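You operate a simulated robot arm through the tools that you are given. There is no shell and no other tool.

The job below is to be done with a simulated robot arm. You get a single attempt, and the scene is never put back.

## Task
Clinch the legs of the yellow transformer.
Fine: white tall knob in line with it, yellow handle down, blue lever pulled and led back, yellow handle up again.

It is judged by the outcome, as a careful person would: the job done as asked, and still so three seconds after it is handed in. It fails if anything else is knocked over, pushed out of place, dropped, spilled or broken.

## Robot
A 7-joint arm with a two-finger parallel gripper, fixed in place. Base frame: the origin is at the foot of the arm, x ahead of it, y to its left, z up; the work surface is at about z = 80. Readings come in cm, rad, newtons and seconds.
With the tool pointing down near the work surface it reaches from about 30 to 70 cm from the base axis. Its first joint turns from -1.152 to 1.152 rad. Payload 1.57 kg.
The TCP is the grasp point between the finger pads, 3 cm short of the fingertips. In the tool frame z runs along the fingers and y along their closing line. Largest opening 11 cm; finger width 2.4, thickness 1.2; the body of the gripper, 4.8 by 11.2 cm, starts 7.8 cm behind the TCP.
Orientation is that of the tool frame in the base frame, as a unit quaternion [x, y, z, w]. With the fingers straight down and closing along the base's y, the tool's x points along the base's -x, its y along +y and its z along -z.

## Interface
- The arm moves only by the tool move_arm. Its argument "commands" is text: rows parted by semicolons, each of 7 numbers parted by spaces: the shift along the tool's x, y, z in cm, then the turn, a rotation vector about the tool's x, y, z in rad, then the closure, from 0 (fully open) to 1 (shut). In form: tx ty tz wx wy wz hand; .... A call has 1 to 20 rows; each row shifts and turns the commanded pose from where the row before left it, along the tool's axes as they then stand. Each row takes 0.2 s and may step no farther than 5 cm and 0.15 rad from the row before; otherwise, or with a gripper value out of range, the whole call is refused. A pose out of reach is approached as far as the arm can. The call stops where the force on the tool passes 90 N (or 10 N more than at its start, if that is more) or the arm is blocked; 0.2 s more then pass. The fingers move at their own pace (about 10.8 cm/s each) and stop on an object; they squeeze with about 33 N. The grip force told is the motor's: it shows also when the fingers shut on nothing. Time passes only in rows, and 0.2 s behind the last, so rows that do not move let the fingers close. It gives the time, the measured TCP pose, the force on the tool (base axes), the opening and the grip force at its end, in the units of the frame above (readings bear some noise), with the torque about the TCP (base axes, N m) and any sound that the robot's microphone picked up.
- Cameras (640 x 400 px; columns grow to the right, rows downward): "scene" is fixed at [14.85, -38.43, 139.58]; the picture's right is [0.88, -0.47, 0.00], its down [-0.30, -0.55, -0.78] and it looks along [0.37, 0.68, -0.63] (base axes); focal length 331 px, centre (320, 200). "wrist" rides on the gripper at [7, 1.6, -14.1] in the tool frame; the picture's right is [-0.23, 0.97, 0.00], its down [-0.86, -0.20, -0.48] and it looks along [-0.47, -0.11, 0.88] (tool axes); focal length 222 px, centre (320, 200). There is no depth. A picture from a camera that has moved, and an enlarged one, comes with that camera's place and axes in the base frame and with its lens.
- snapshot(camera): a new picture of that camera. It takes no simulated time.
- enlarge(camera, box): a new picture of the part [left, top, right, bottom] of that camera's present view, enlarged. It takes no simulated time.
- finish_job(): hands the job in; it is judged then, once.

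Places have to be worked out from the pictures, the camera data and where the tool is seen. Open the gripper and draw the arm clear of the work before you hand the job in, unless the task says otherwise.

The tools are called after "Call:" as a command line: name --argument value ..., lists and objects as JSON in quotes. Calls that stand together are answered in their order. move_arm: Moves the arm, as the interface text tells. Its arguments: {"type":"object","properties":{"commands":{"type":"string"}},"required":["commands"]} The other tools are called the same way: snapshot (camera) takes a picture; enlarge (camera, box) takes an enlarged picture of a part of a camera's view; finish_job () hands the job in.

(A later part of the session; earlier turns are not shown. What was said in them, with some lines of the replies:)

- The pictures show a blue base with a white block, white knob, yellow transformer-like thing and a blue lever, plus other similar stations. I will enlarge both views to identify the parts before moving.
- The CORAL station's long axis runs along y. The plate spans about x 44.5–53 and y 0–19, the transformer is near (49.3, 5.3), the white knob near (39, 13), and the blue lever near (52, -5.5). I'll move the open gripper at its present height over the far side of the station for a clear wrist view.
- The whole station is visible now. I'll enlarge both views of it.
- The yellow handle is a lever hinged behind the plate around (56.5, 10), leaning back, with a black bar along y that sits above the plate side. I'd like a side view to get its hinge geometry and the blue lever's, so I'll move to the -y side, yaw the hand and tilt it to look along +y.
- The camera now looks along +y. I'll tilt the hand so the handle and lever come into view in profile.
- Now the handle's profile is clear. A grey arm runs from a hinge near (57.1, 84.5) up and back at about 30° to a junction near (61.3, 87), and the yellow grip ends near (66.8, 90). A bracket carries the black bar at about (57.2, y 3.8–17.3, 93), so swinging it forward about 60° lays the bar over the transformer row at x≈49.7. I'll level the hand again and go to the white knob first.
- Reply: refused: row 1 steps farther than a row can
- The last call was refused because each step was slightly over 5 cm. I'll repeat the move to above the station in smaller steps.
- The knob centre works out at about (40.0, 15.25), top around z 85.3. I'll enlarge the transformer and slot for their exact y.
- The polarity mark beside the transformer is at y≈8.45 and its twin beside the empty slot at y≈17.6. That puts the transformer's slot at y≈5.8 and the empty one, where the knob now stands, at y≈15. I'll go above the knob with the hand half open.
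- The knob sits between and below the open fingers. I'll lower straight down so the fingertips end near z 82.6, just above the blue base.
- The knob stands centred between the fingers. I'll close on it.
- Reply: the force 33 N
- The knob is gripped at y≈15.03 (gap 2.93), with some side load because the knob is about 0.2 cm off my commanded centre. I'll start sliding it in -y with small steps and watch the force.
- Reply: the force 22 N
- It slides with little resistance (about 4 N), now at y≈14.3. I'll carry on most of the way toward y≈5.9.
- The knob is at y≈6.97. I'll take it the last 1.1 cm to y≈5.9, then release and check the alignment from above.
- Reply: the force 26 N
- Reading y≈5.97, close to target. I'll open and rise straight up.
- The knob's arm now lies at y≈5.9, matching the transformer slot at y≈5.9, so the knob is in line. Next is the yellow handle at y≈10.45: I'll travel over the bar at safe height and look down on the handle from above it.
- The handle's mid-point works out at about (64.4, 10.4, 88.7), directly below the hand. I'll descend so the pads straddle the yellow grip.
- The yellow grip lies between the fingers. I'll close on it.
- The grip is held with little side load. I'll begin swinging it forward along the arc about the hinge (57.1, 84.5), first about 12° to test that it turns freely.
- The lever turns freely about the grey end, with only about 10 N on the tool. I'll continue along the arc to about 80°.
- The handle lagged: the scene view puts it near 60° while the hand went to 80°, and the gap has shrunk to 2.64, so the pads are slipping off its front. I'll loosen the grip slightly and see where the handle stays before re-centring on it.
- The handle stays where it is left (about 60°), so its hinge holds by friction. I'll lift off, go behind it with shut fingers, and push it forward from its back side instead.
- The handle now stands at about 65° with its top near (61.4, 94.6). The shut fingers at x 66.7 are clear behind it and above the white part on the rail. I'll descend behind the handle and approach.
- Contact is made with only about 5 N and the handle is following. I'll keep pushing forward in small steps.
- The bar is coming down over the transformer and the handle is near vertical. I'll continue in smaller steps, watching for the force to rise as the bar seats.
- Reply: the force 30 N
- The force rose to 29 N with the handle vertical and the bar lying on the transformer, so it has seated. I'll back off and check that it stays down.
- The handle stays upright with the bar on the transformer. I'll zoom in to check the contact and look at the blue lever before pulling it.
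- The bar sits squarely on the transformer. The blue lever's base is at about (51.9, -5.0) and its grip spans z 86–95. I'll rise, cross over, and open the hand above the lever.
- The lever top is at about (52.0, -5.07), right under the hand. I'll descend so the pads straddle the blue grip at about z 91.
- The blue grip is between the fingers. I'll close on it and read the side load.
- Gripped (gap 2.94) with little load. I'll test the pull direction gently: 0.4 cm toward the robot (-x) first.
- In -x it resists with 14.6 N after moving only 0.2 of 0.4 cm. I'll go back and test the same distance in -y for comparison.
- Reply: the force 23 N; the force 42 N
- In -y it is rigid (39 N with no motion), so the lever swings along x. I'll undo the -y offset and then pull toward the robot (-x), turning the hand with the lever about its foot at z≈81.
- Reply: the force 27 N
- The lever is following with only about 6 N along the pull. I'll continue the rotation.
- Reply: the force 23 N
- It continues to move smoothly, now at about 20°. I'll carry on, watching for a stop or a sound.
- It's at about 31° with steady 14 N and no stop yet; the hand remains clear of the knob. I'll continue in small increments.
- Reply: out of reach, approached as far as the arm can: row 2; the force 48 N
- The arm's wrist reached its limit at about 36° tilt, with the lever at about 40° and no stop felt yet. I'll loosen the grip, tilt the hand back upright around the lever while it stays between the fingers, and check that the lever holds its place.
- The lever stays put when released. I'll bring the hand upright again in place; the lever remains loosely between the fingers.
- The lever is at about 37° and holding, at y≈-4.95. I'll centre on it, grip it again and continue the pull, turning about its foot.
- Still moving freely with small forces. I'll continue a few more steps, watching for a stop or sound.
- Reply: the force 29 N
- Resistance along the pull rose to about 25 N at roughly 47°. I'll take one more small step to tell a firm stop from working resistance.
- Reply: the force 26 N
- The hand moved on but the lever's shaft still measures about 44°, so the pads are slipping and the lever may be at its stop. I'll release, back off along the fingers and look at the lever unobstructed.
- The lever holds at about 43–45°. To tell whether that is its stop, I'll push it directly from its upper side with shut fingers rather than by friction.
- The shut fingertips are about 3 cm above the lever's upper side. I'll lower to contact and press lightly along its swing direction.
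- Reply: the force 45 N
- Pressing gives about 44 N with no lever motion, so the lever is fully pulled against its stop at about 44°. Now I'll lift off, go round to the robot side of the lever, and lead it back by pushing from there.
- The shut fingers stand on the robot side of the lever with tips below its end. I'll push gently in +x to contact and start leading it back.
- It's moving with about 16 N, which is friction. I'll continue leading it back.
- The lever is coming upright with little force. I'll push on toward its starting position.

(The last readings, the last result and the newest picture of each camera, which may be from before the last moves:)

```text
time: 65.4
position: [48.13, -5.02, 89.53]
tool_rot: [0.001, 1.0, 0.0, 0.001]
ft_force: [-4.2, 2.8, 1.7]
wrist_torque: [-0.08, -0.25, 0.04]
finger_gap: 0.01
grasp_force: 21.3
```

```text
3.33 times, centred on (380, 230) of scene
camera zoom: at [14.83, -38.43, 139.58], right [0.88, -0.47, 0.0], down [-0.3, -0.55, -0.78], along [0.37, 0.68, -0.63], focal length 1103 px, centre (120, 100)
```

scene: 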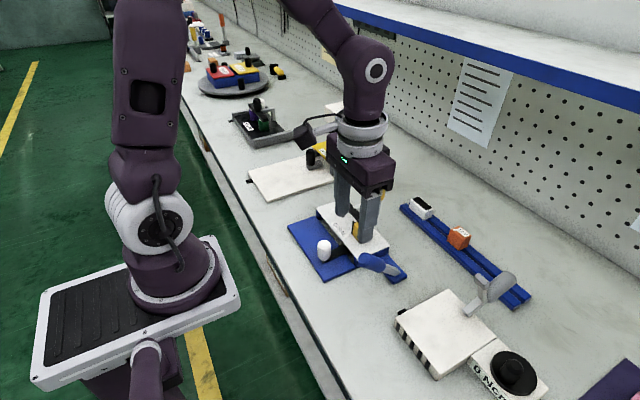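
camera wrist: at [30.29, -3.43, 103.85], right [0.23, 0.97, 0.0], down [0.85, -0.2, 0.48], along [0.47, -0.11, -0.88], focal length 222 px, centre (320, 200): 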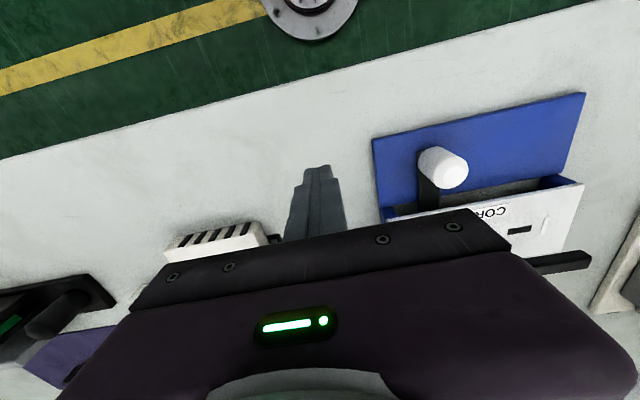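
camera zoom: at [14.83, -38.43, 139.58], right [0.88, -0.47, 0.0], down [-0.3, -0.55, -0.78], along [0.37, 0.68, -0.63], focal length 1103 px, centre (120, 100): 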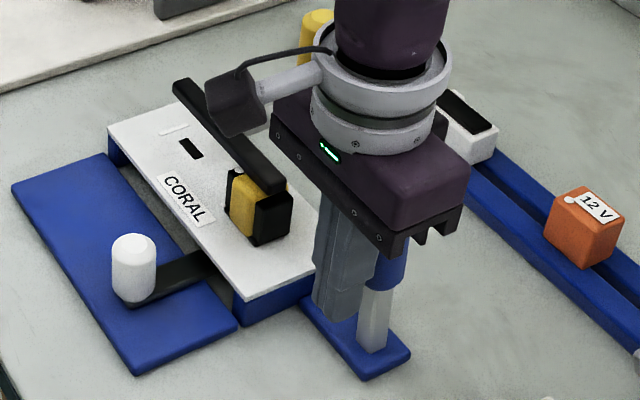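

Nearly vertical now, with the clamp bar still on the transformer. I'll take small last steps until the rest stop is felt.

Call:
move_arm --commands "-0.3 0 0 0 0 0 1; -0.3 0 0 0 0 0 1; -0.3 0 0 0 0 0 1; 0 0 0 0 0 0 1"

Call:
enlarge --camera "scene" --box '[310, 170, 450, 290]'

```text
time: 66.4
position: [49.05, -4.92, 89.61]
tool_rot: [0.0, 1.0, -0.001, 0.0]
ft_force: [-3.2, 0.3, 1.6]
wrist_torque: [-0.07, -0.22, -0.01]
finger_gap: 0.0
grasp_force: 20.9
```

```text
3.33 times, centred on (380, 230) of scene
camera zoom: at [14.84, -38.43, 139.58], right [0.88, -0.47, 0.0], down [-0.3, -0.55, -0.78], along [0.37, 0.68, -0.63], focal length 1103 px, centre (120, 100)
```

zoom: 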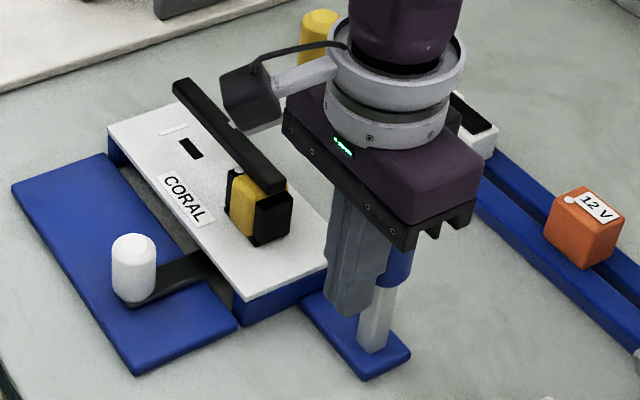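

No stop felt yet at x≈49.05. I'll go on in 0.2 cm steps.

Call:
move_arm --commands "-0.2 0 0 0 0 0 1; -0.2 0 0 0 0 0 1; 0 0 0 0 0 0 1"

Call:
enlarge --camera "scene" --box '[360, 215, 430, 290]'

```text
time: 67.2
position: [49.28, -5.08, 89.64]
tool_rot: [-0.001, 1.0, 0.0, 0.0]
ft_force: [-13.2, -0.4, 1.9]
wrist_torque: [0.04, -0.39, 0.05]
finger_gap: 0.0
grasp_force: 20.9
```

```text
5.33 times, centred on (395, 252) of scene
camera zoom: at [14.81, -38.44, 139.58], right [0.88, -0.47, 0.0], down [-0.3, -0.55, -0.78], along [0.37, 0.68, -0.63], focal length 1764 px, centre (-80, -80)
```

zoom: 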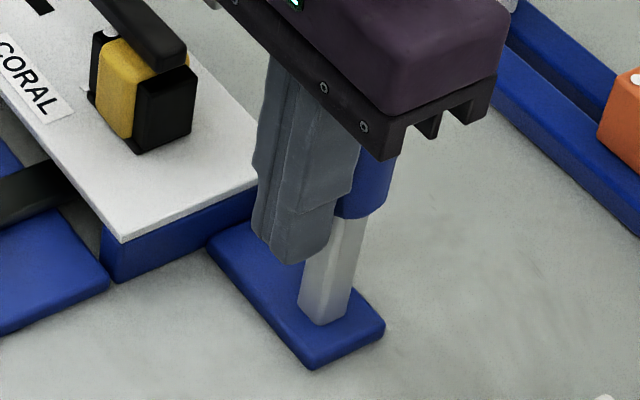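

The force rose to 13 N with lag, suggesting the rest stop. I'll confirm with one more 0.2 cm step.

Call:
move_arm --commands "-0.2 0 0 0 0 0 1; 0 0 0 0 0 0 1"

```text
time: 67.8
position: [49.36, -4.98, 89.49]
tool_rot: [0.0, 1.0, 0.0, -0.003]
ft_force: [-33.3, -0.6, 6.3]
wrist_torque: [-0.08, -0.7, -0.02]
finger_gap: 0.03
grasp_force: 20.7
```

33 N with only 0.08 cm motion: the lever is back on its rest stop. I'll back off, rise, and move to the front side of the yellow handle, above the bracket.

Call:
move_arm --commands "0.8 0 0 0 0 0 1; 1 0 0 0 0 0 1; 0 0 -4 0 0 0 1; 0 0 -4.5 0 0 0 1; 0 0 -4.5 0 0 0 1; 0 0 -2 0 0 0 1; -1.1 4 0 0 0 0 1; -1.1 4 0 0 0 0 1; -1.1 4 0 0 0 0 1; -0.7 3.45 0 0 0 0 1; 0 0 0 0 0 0 1"

Call:
snapshot --camera "wrist"

Call:
enlarge --camera "scene" --box '[300, 130, 450, 290]'

```text
time: 70.2
position: [51.79, 10.42, 104.57]
tool_rot: [0.0, 1.0, 0.0, 0.0]
ft_force: [-0.4, -0.5, -0.5]
wrist_torque: [0.0, -0.01, -0.01]
finger_gap: 0.03
grasp_force: 21.3
```

```text
taken
camera wrist: at [44.74, 12.1, 118.81], right [0.23, 0.97, 0.0], down [0.85, -0.2, 0.48], along [0.47, -0.11, -0.88], focal length 222 px, centre (320, 200)
```

wrist: 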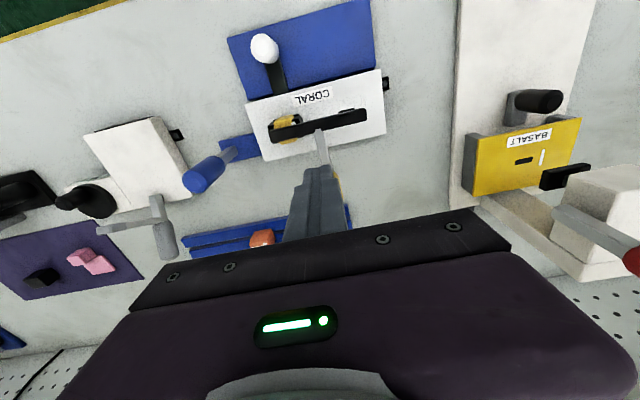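

```text
2.50 times, centred on (375, 210) of scene
camera zoom: at [14.85, -38.43, 139.58], right [0.88, -0.47, 0.0], down [-0.3, -0.55, -0.78], along [0.37, 0.68, -0.63], focal length 827 px, centre (182, 175)
```

zoom: 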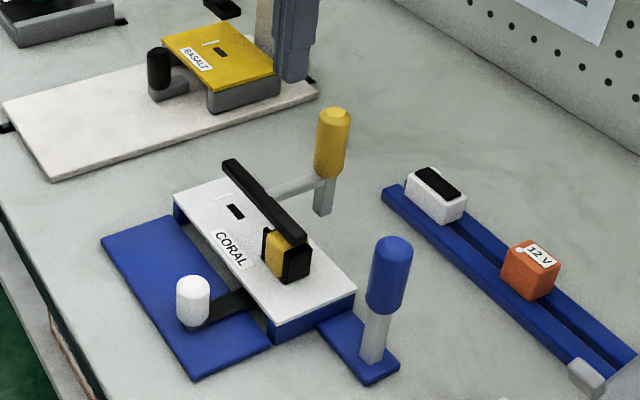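

The lever is upright and the bar still rests on the transformer. I'll lower the shut fingers in front of the yellow handle, tips at about z 92, clear above the bracket and bar.

Call:
move_arm --commands "0 0 3.2 0 0 0 1; 0 0 3.2 0 0 0 1; 0 0 3.1 0 0 0 1; 0 0 0 0 0 0 1"

Call:
enlarge --camera "scene" --box '[320, 130, 440, 250]'

Call:
snapshot --camera "wrist"

```text
time: 71.2
position: [51.79, 10.47, 95.0]
tool_rot: [0.0, 1.0, 0.0, -0.001]
ft_force: [-0.6, -0.6, 0.2]
wrist_torque: [0.01, 0.02, -0.01]
finger_gap: 0.0
grasp_force: 21.2
```

```text
3.33 times, centred on (380, 190) of scene
camera zoom: at [14.85, -38.43, 139.58], right [0.88, -0.47, 0.0], down [-0.3, -0.55, -0.78], along [0.37, 0.68, -0.63], focal length 1103 px, centre (120, 233)
```

zoom: 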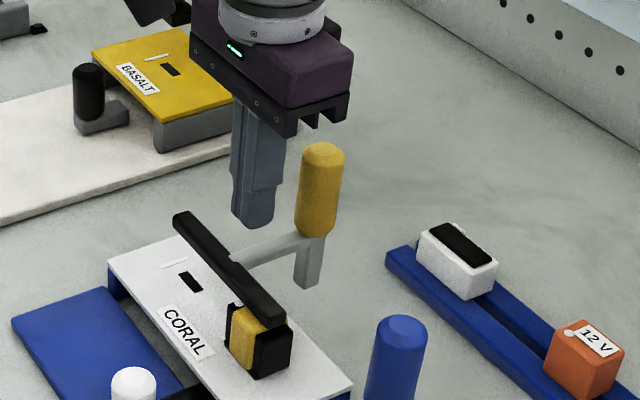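

```text
taken
camera wrist: at [44.73, 12.07, 109.24], right [0.23, 0.97, 0.0], down [0.85, -0.2, 0.48], along [0.47, -0.11, -0.88], focal length 222 px, centre (320, 200)
```

wrist: 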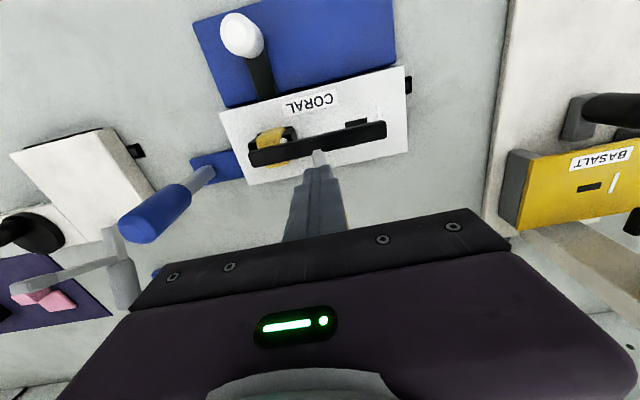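

The fingertips are in front of the handle, above the bracket. I'll push in +x to swing it back up.

Call:
move_arm --commands "-1 0 0 0 0 0 1; -1 0 0 0 0 0 1; -0.6 0 0 0 0 0 1; -0.6 0 0 0 0 0 1; -0.6 0 0 0 0 0 1; 0 0 0 0 0 0 1"

Call:
enlarge --camera "scene" --box '[320, 130, 440, 250]'

```text
time: 72.6
position: [55.67, 10.43, 94.93]
tool_rot: [0.001, 1.0, 0.0, 0.0]
ft_force: [-5.3, 0.7, 1.8]
wrist_torque: [0.04, 0.15, 0.0]
finger_gap: 0.0
grasp_force: 21.4
```

```text
3.33 times, centred on (380, 190) of scene
camera zoom: at [14.83, -38.43, 139.58], right [0.88, -0.47, 0.0], down [-0.3, -0.55, -0.78], along [0.37, 0.68, -0.63], focal length 1103 px, centre (120, 233)
```

zoom: 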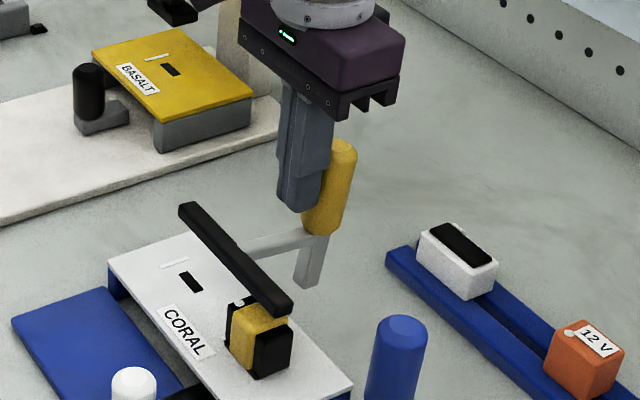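

The bar is lifting and the transformer stays in place. I'll continue pushing back.

Call:
move_arm --commands "-0.6 0 0 0 0 0 1; -0.6 0 0 0 0 0 1; -0.6 0 0 0 0 0 1; -0.6 0 0 0 0 0 1; -0.6 0 0 0 0 0 1; 0 0 0 0 0 0 1"

Call:
enlarge --camera "scene" --box '[330, 130, 450, 250]'

```text
time: 74.0
position: [58.56, 10.4, 94.97]
tool_rot: [0.001, 1.0, 0.0, 0.001]
ft_force: [-3.7, 0.7, 0.9]
wrist_torque: [-0.02, 0.08, 0.0]
finger_gap: 0.0
grasp_force: 21.1
```

```text
3.33 times, centred on (390, 190) of scene
camera zoom: at [14.84, -38.43, 139.58], right [0.88, -0.47, 0.0], down [-0.3, -0.55, -0.78], along [0.37, 0.68, -0.63], focal length 1103 px, centre (87, 233)
```

zoom: 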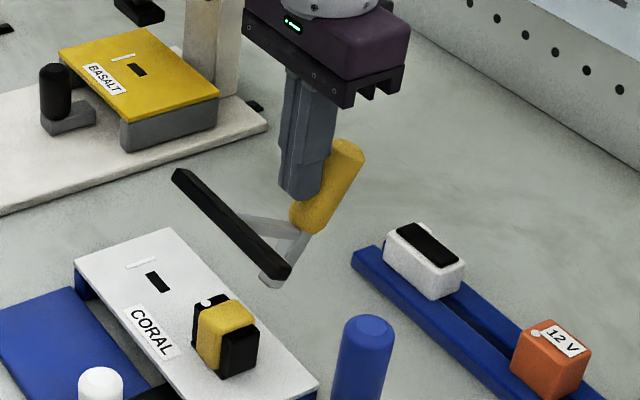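

Handle at about 60°. I'll continue back and then slightly downward to follow it to its rest.

Call:
move_arm --commands "-0.6 0 0 0 0 0 1; -0.6 0 0 0 0 0 1; -0.6 0 0.1 0 0 0 1; -0.6 0 0.2 0 0 0 1; -0.5 0 0.3 0 0 0 1; 0 0 0 0 0 0 1"

Call:
enlarge --camera "scene" --box '[330, 130, 450, 250]'

Call:
snapshot --camera "wrist"

```text
time: 75.4
position: [61.61, 10.41, 94.43]
tool_rot: [0.0, 1.0, 0.0, 0.0]
ft_force: [-2.4, 0.7, 1.7]
wrist_torque: [0.03, 0.09, 0.02]
finger_gap: 0.0
grasp_force: 21.8
```

```text
3.33 times, centred on (390, 190) of scene
camera zoom: at [14.84, -38.43, 139.58], right [0.88, -0.47, 0.0], down [-0.3, -0.55, -0.78], along [0.37, 0.68, -0.63], focal length 1103 px, centre (87, 233)
```

zoom: 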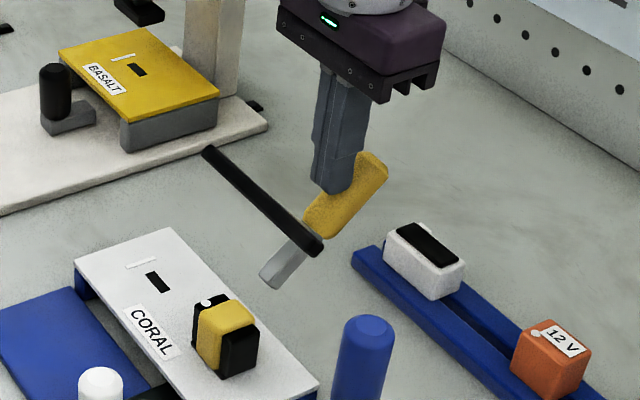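

```text
taken
camera wrist: at [54.5, 12.02, 108.76], right [0.23, 0.97, 0.0], down [0.85, -0.2, 0.48], along [0.47, -0.11, -0.88], focal length 222 px, centre (320, 200)
```

wrist: 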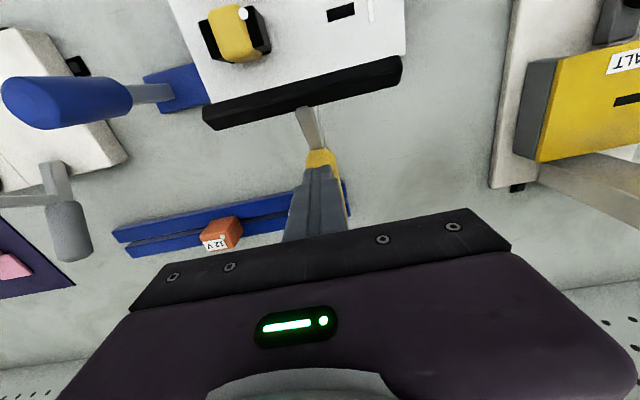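

Handle at about 42°. I'll follow it diagonally down to its original rest near 30°, watching for the stop.

Call:
move_arm --commands "-0.33 0 0.3 0 0 0 1; -0.33 0 0.3 0 0 0 1; -0.33 0 0.3 0 0 0 1; 0 0 0 0 0 0 1"

Call:
enlarge --camera "scene" --box '[330, 130, 450, 250]'

```text
time: 76.4
position: [62.49, 10.51, 93.4]
tool_rot: [0.0, 1.0, 0.0, 0.0]
ft_force: [-1.5, -0.1, 0.0]
wrist_torque: [0.02, 0.04, -0.03]
finger_gap: 0.01
grasp_force: 21.9
```

```text
3.33 times, centred on (390, 190) of scene
camera zoom: at [14.84, -38.44, 139.58], right [0.88, -0.47, 0.0], down [-0.3, -0.55, -0.78], along [0.37, 0.68, -0.63], focal length 1103 px, centre (87, 233)
```

zoom: 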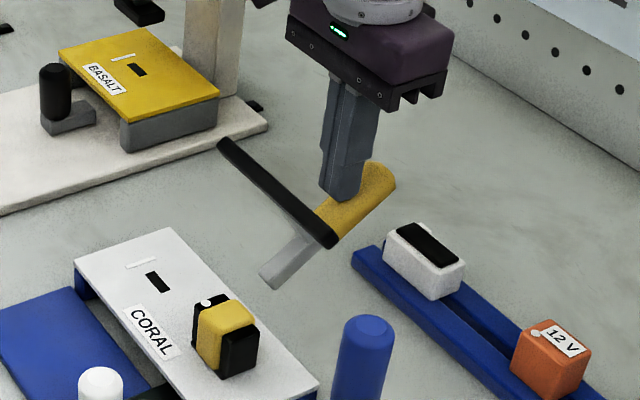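

It's within a few degrees of its starting place. I'll press a little further in small steps until the stop is felt.

Call:
move_arm --commands "-0.2 0 0.2 0 0 0 1; -0.2 0 0.2 0 0 0 1; 0 0 0 0 0 0 1"

Call:
enlarge --camera "scene" --box '[330, 130, 450, 250]'

```text
time: 77.2
position: [62.96, 10.47, 93.17]
tool_rot: [0.0, 1.0, 0.0, 0.001]
ft_force: [-1.4, 0.4, 0.6]
wrist_torque: [-0.01, 0.06, -0.01]
finger_gap: 0.0
grasp_force: 21.2
```

```text
3.33 times, centred on (390, 190) of scene
camera zoom: at [14.84, -38.44, 139.58], right [0.88, -0.47, 0.0], down [-0.3, -0.55, -0.78], along [0.37, 0.68, -0.63], focal length 1103 px, centre (87, 233)
```

zoom: 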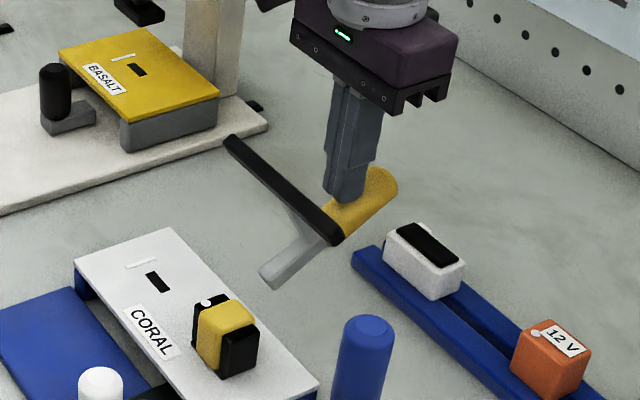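

The bar's ends now match their original picture positions within a few pixels, but no stop is felt yet. One more small step.

Call:
move_arm --commands "-0.15 0 0.2 0 0 0 1; -0.1 0 0.2 0 0 0 1; 0 0 0 0 0 0 1"

Call:
enlarge --camera "scene" --box '[340, 100, 500, 220]'

```text
time: 78.0
position: [62.97, 10.54, 92.95]
tool_rot: [0.0, 1.0, 0.0, 0.002]
ft_force: [-25.7, -0.2, 50.7]
wrist_torque: [0.05, 0.17, -0.09]
finger_gap: 0.01
grasp_force: 21.0
```

```text
3.33 times, centred on (420, 160) of scene
camera zoom: at [14.67, -38.45, 139.59], right [0.88, -0.47, 0.0], down [-0.3, -0.55, -0.78], along [0.37, 0.68, -0.63], focal length 1103 px, centre (-13, 333)
```

zoom: 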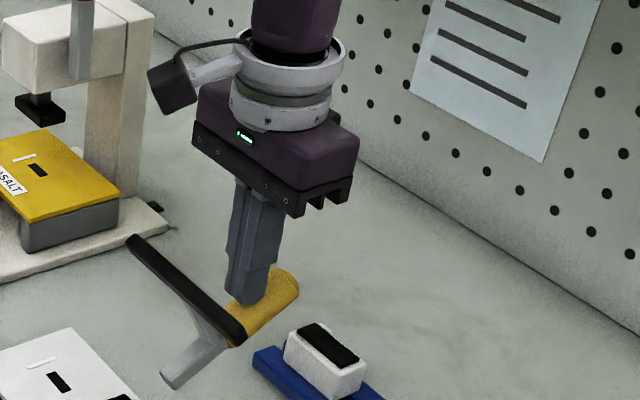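

The stop is reached (about 57 N) and the handle is back where it started. I'll lift off straight up, open the hand and draw the arm clear.

Call:
move_arm --commands "0.2 0 -1 0 0 0 1; 0 0 -3 0 0 0 1; 0 0 -4 0 0 0 1; 0 0 -4.5 0 0 0 1; 0 0 -4.5 0 0 0 0.8; 0 0 -4 0 0 0 0.5; 3.5 -2.2 0 0 0 0 0.2; 3.5 -2.2 0 0 0 0 0; 3.5 -2.2 0 0 0 0 0; 3.5 -2.2 0 0 0 0 0; 3.5 -2.2 0 0 0 0 0; 3.5 -2.2 0 0 0 0 0; 3.5 -2.2 0 0 0 0 0; 3 -2.5 0 0 0 0 0; 0 0 0 0 0 0 0"

Call:
snapshot --camera "scene"

Call:
enlarge --camera "scene" --box '[280, 160, 440, 290]'

Call:
snapshot --camera "wrist"

```text
time: 81.2
position: [35.39, -7.46, 113.66]
tool_rot: [0.0, 1.0, 0.0, 0.001]
ft_force: [-0.2, 0.6, -0.2]
wrist_torque: [-0.01, 0.01, 0.0]
finger_gap: 11.02
grasp_force: 0.0
out of reach, approached as far as the arm can: row 6
```

```text
taken
```

scene: 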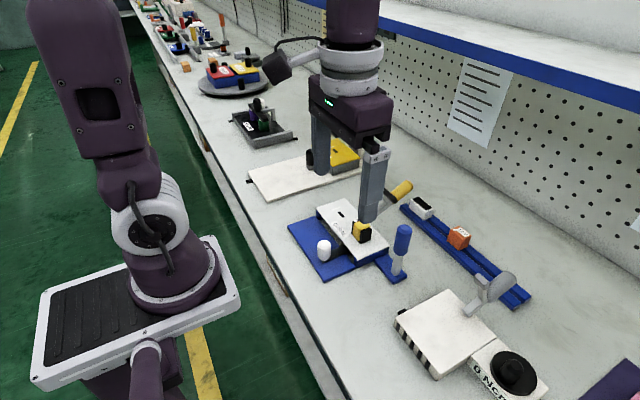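

```text
3.08 times, centred on (360, 225) of scene
camera zoom: at [14.84, -38.44, 139.58], right [0.88, -0.47, 0.0], down [-0.3, -0.55, -0.78], along [0.37, 0.68, -0.63], focal length 1018 px, centre (197, 123)
```

zoom: 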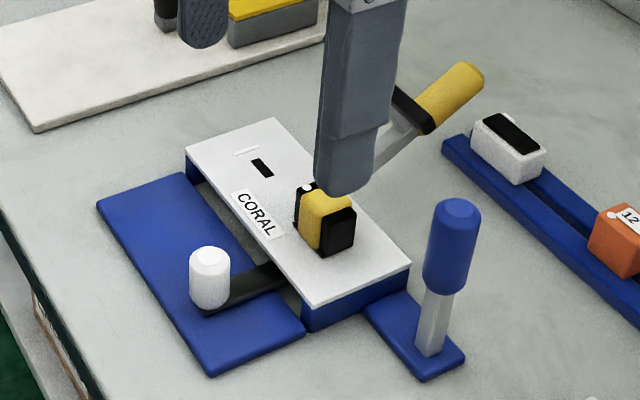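

```text
taken
camera wrist: at [28.24, -5.87, 128.04], right [0.23, 0.97, 0.0], down [0.85, -0.2, 0.48], along [0.47, -0.11, -0.88], focal length 222 px, centre (320, 200)
```

wrist: 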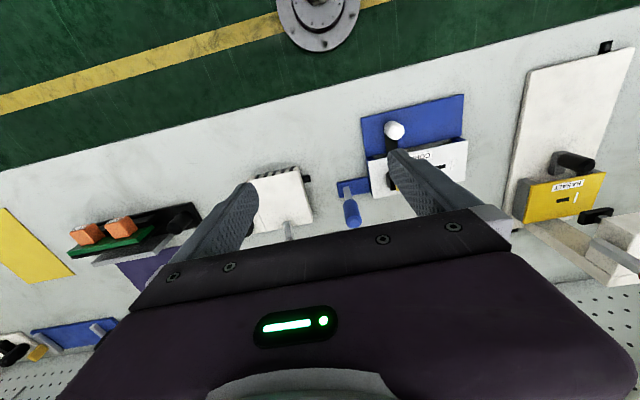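

Everything is back in place: knob in line, lever upright, handle up, transformer unmoved. I'll take one closer look at the transformer and the gap under the plate before handing in.

Call:
enlarge --camera "scene" --box '[330, 200, 400, 260]'

Call:
enlarge --camera "wrist" --box '[340, 80, 480, 190]'

```text
6.67 times, centred on (365, 230) of scene
camera zoom: at [14.84, -38.44, 139.58], right [0.88, -0.47, 0.0], down [-0.3, -0.55, -0.78], along [0.37, 0.68, -0.63], focal length 2206 px, centre (20, 0)
```

zoom: 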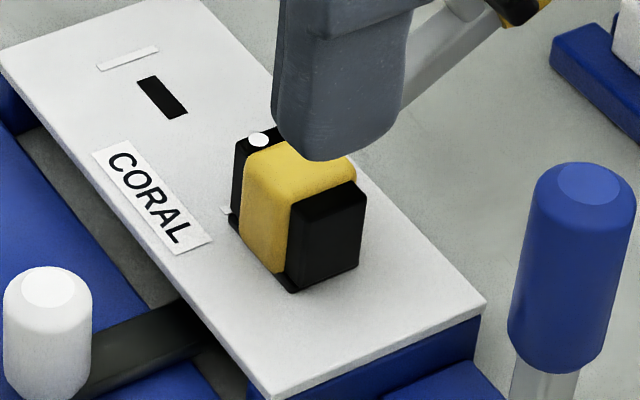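

```text
3.64 times, centred on (410, 135) of wrist
camera zoom: at [28.24, -5.87, 128.04], right [0.23, 0.97, 0.0], down [0.85, -0.2, 0.48], along [0.47, -0.11, -0.88], focal length 808 px, centre (-7, 436)
```

zoom: 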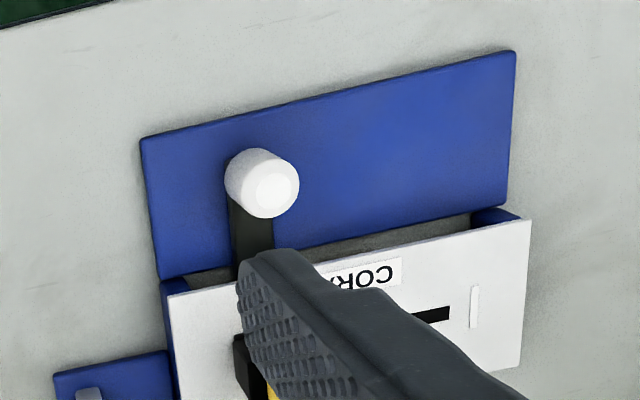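

All four steps are done. The transformer, lever, handle and surroundings sit as they should, and the hand is open and clear at its starting pose. Handing in.

Call:
finish_job

```text
The job is handed in.
```

I carried out the whole sequence on the CORAL station and handed the job in. I could not see the legs under the plate and no sound was picked up, so the clinch itself is unconfirmed.

- **White knob:** slid along y from 15.0 to about 5.9 cm. That puts its arm in line with the transformer's slot to within about 0.2 cm.
- **Yellow handle down:** pushed forward until the bar sat on the transformer, with the force rising to 29 N. It stayed down on its own.
- **Blue lever:** pulled toward the robot to its stop at about 44°, confirmed by pressing on it with 44 N and seeing no movement. I then led it back upright to its rest stop.
- **Yellow handle up:** pushed back to its original rest position, where the stop was felt.

The fingers slipped once on the yellow handle and once on the lever. I finished the handle, confirmed the lever's stop and led it back by pushing with shut fingers. Nothing else was moved or knocked. The transformer is where it was, and the arm is open and clear at its starting pose.
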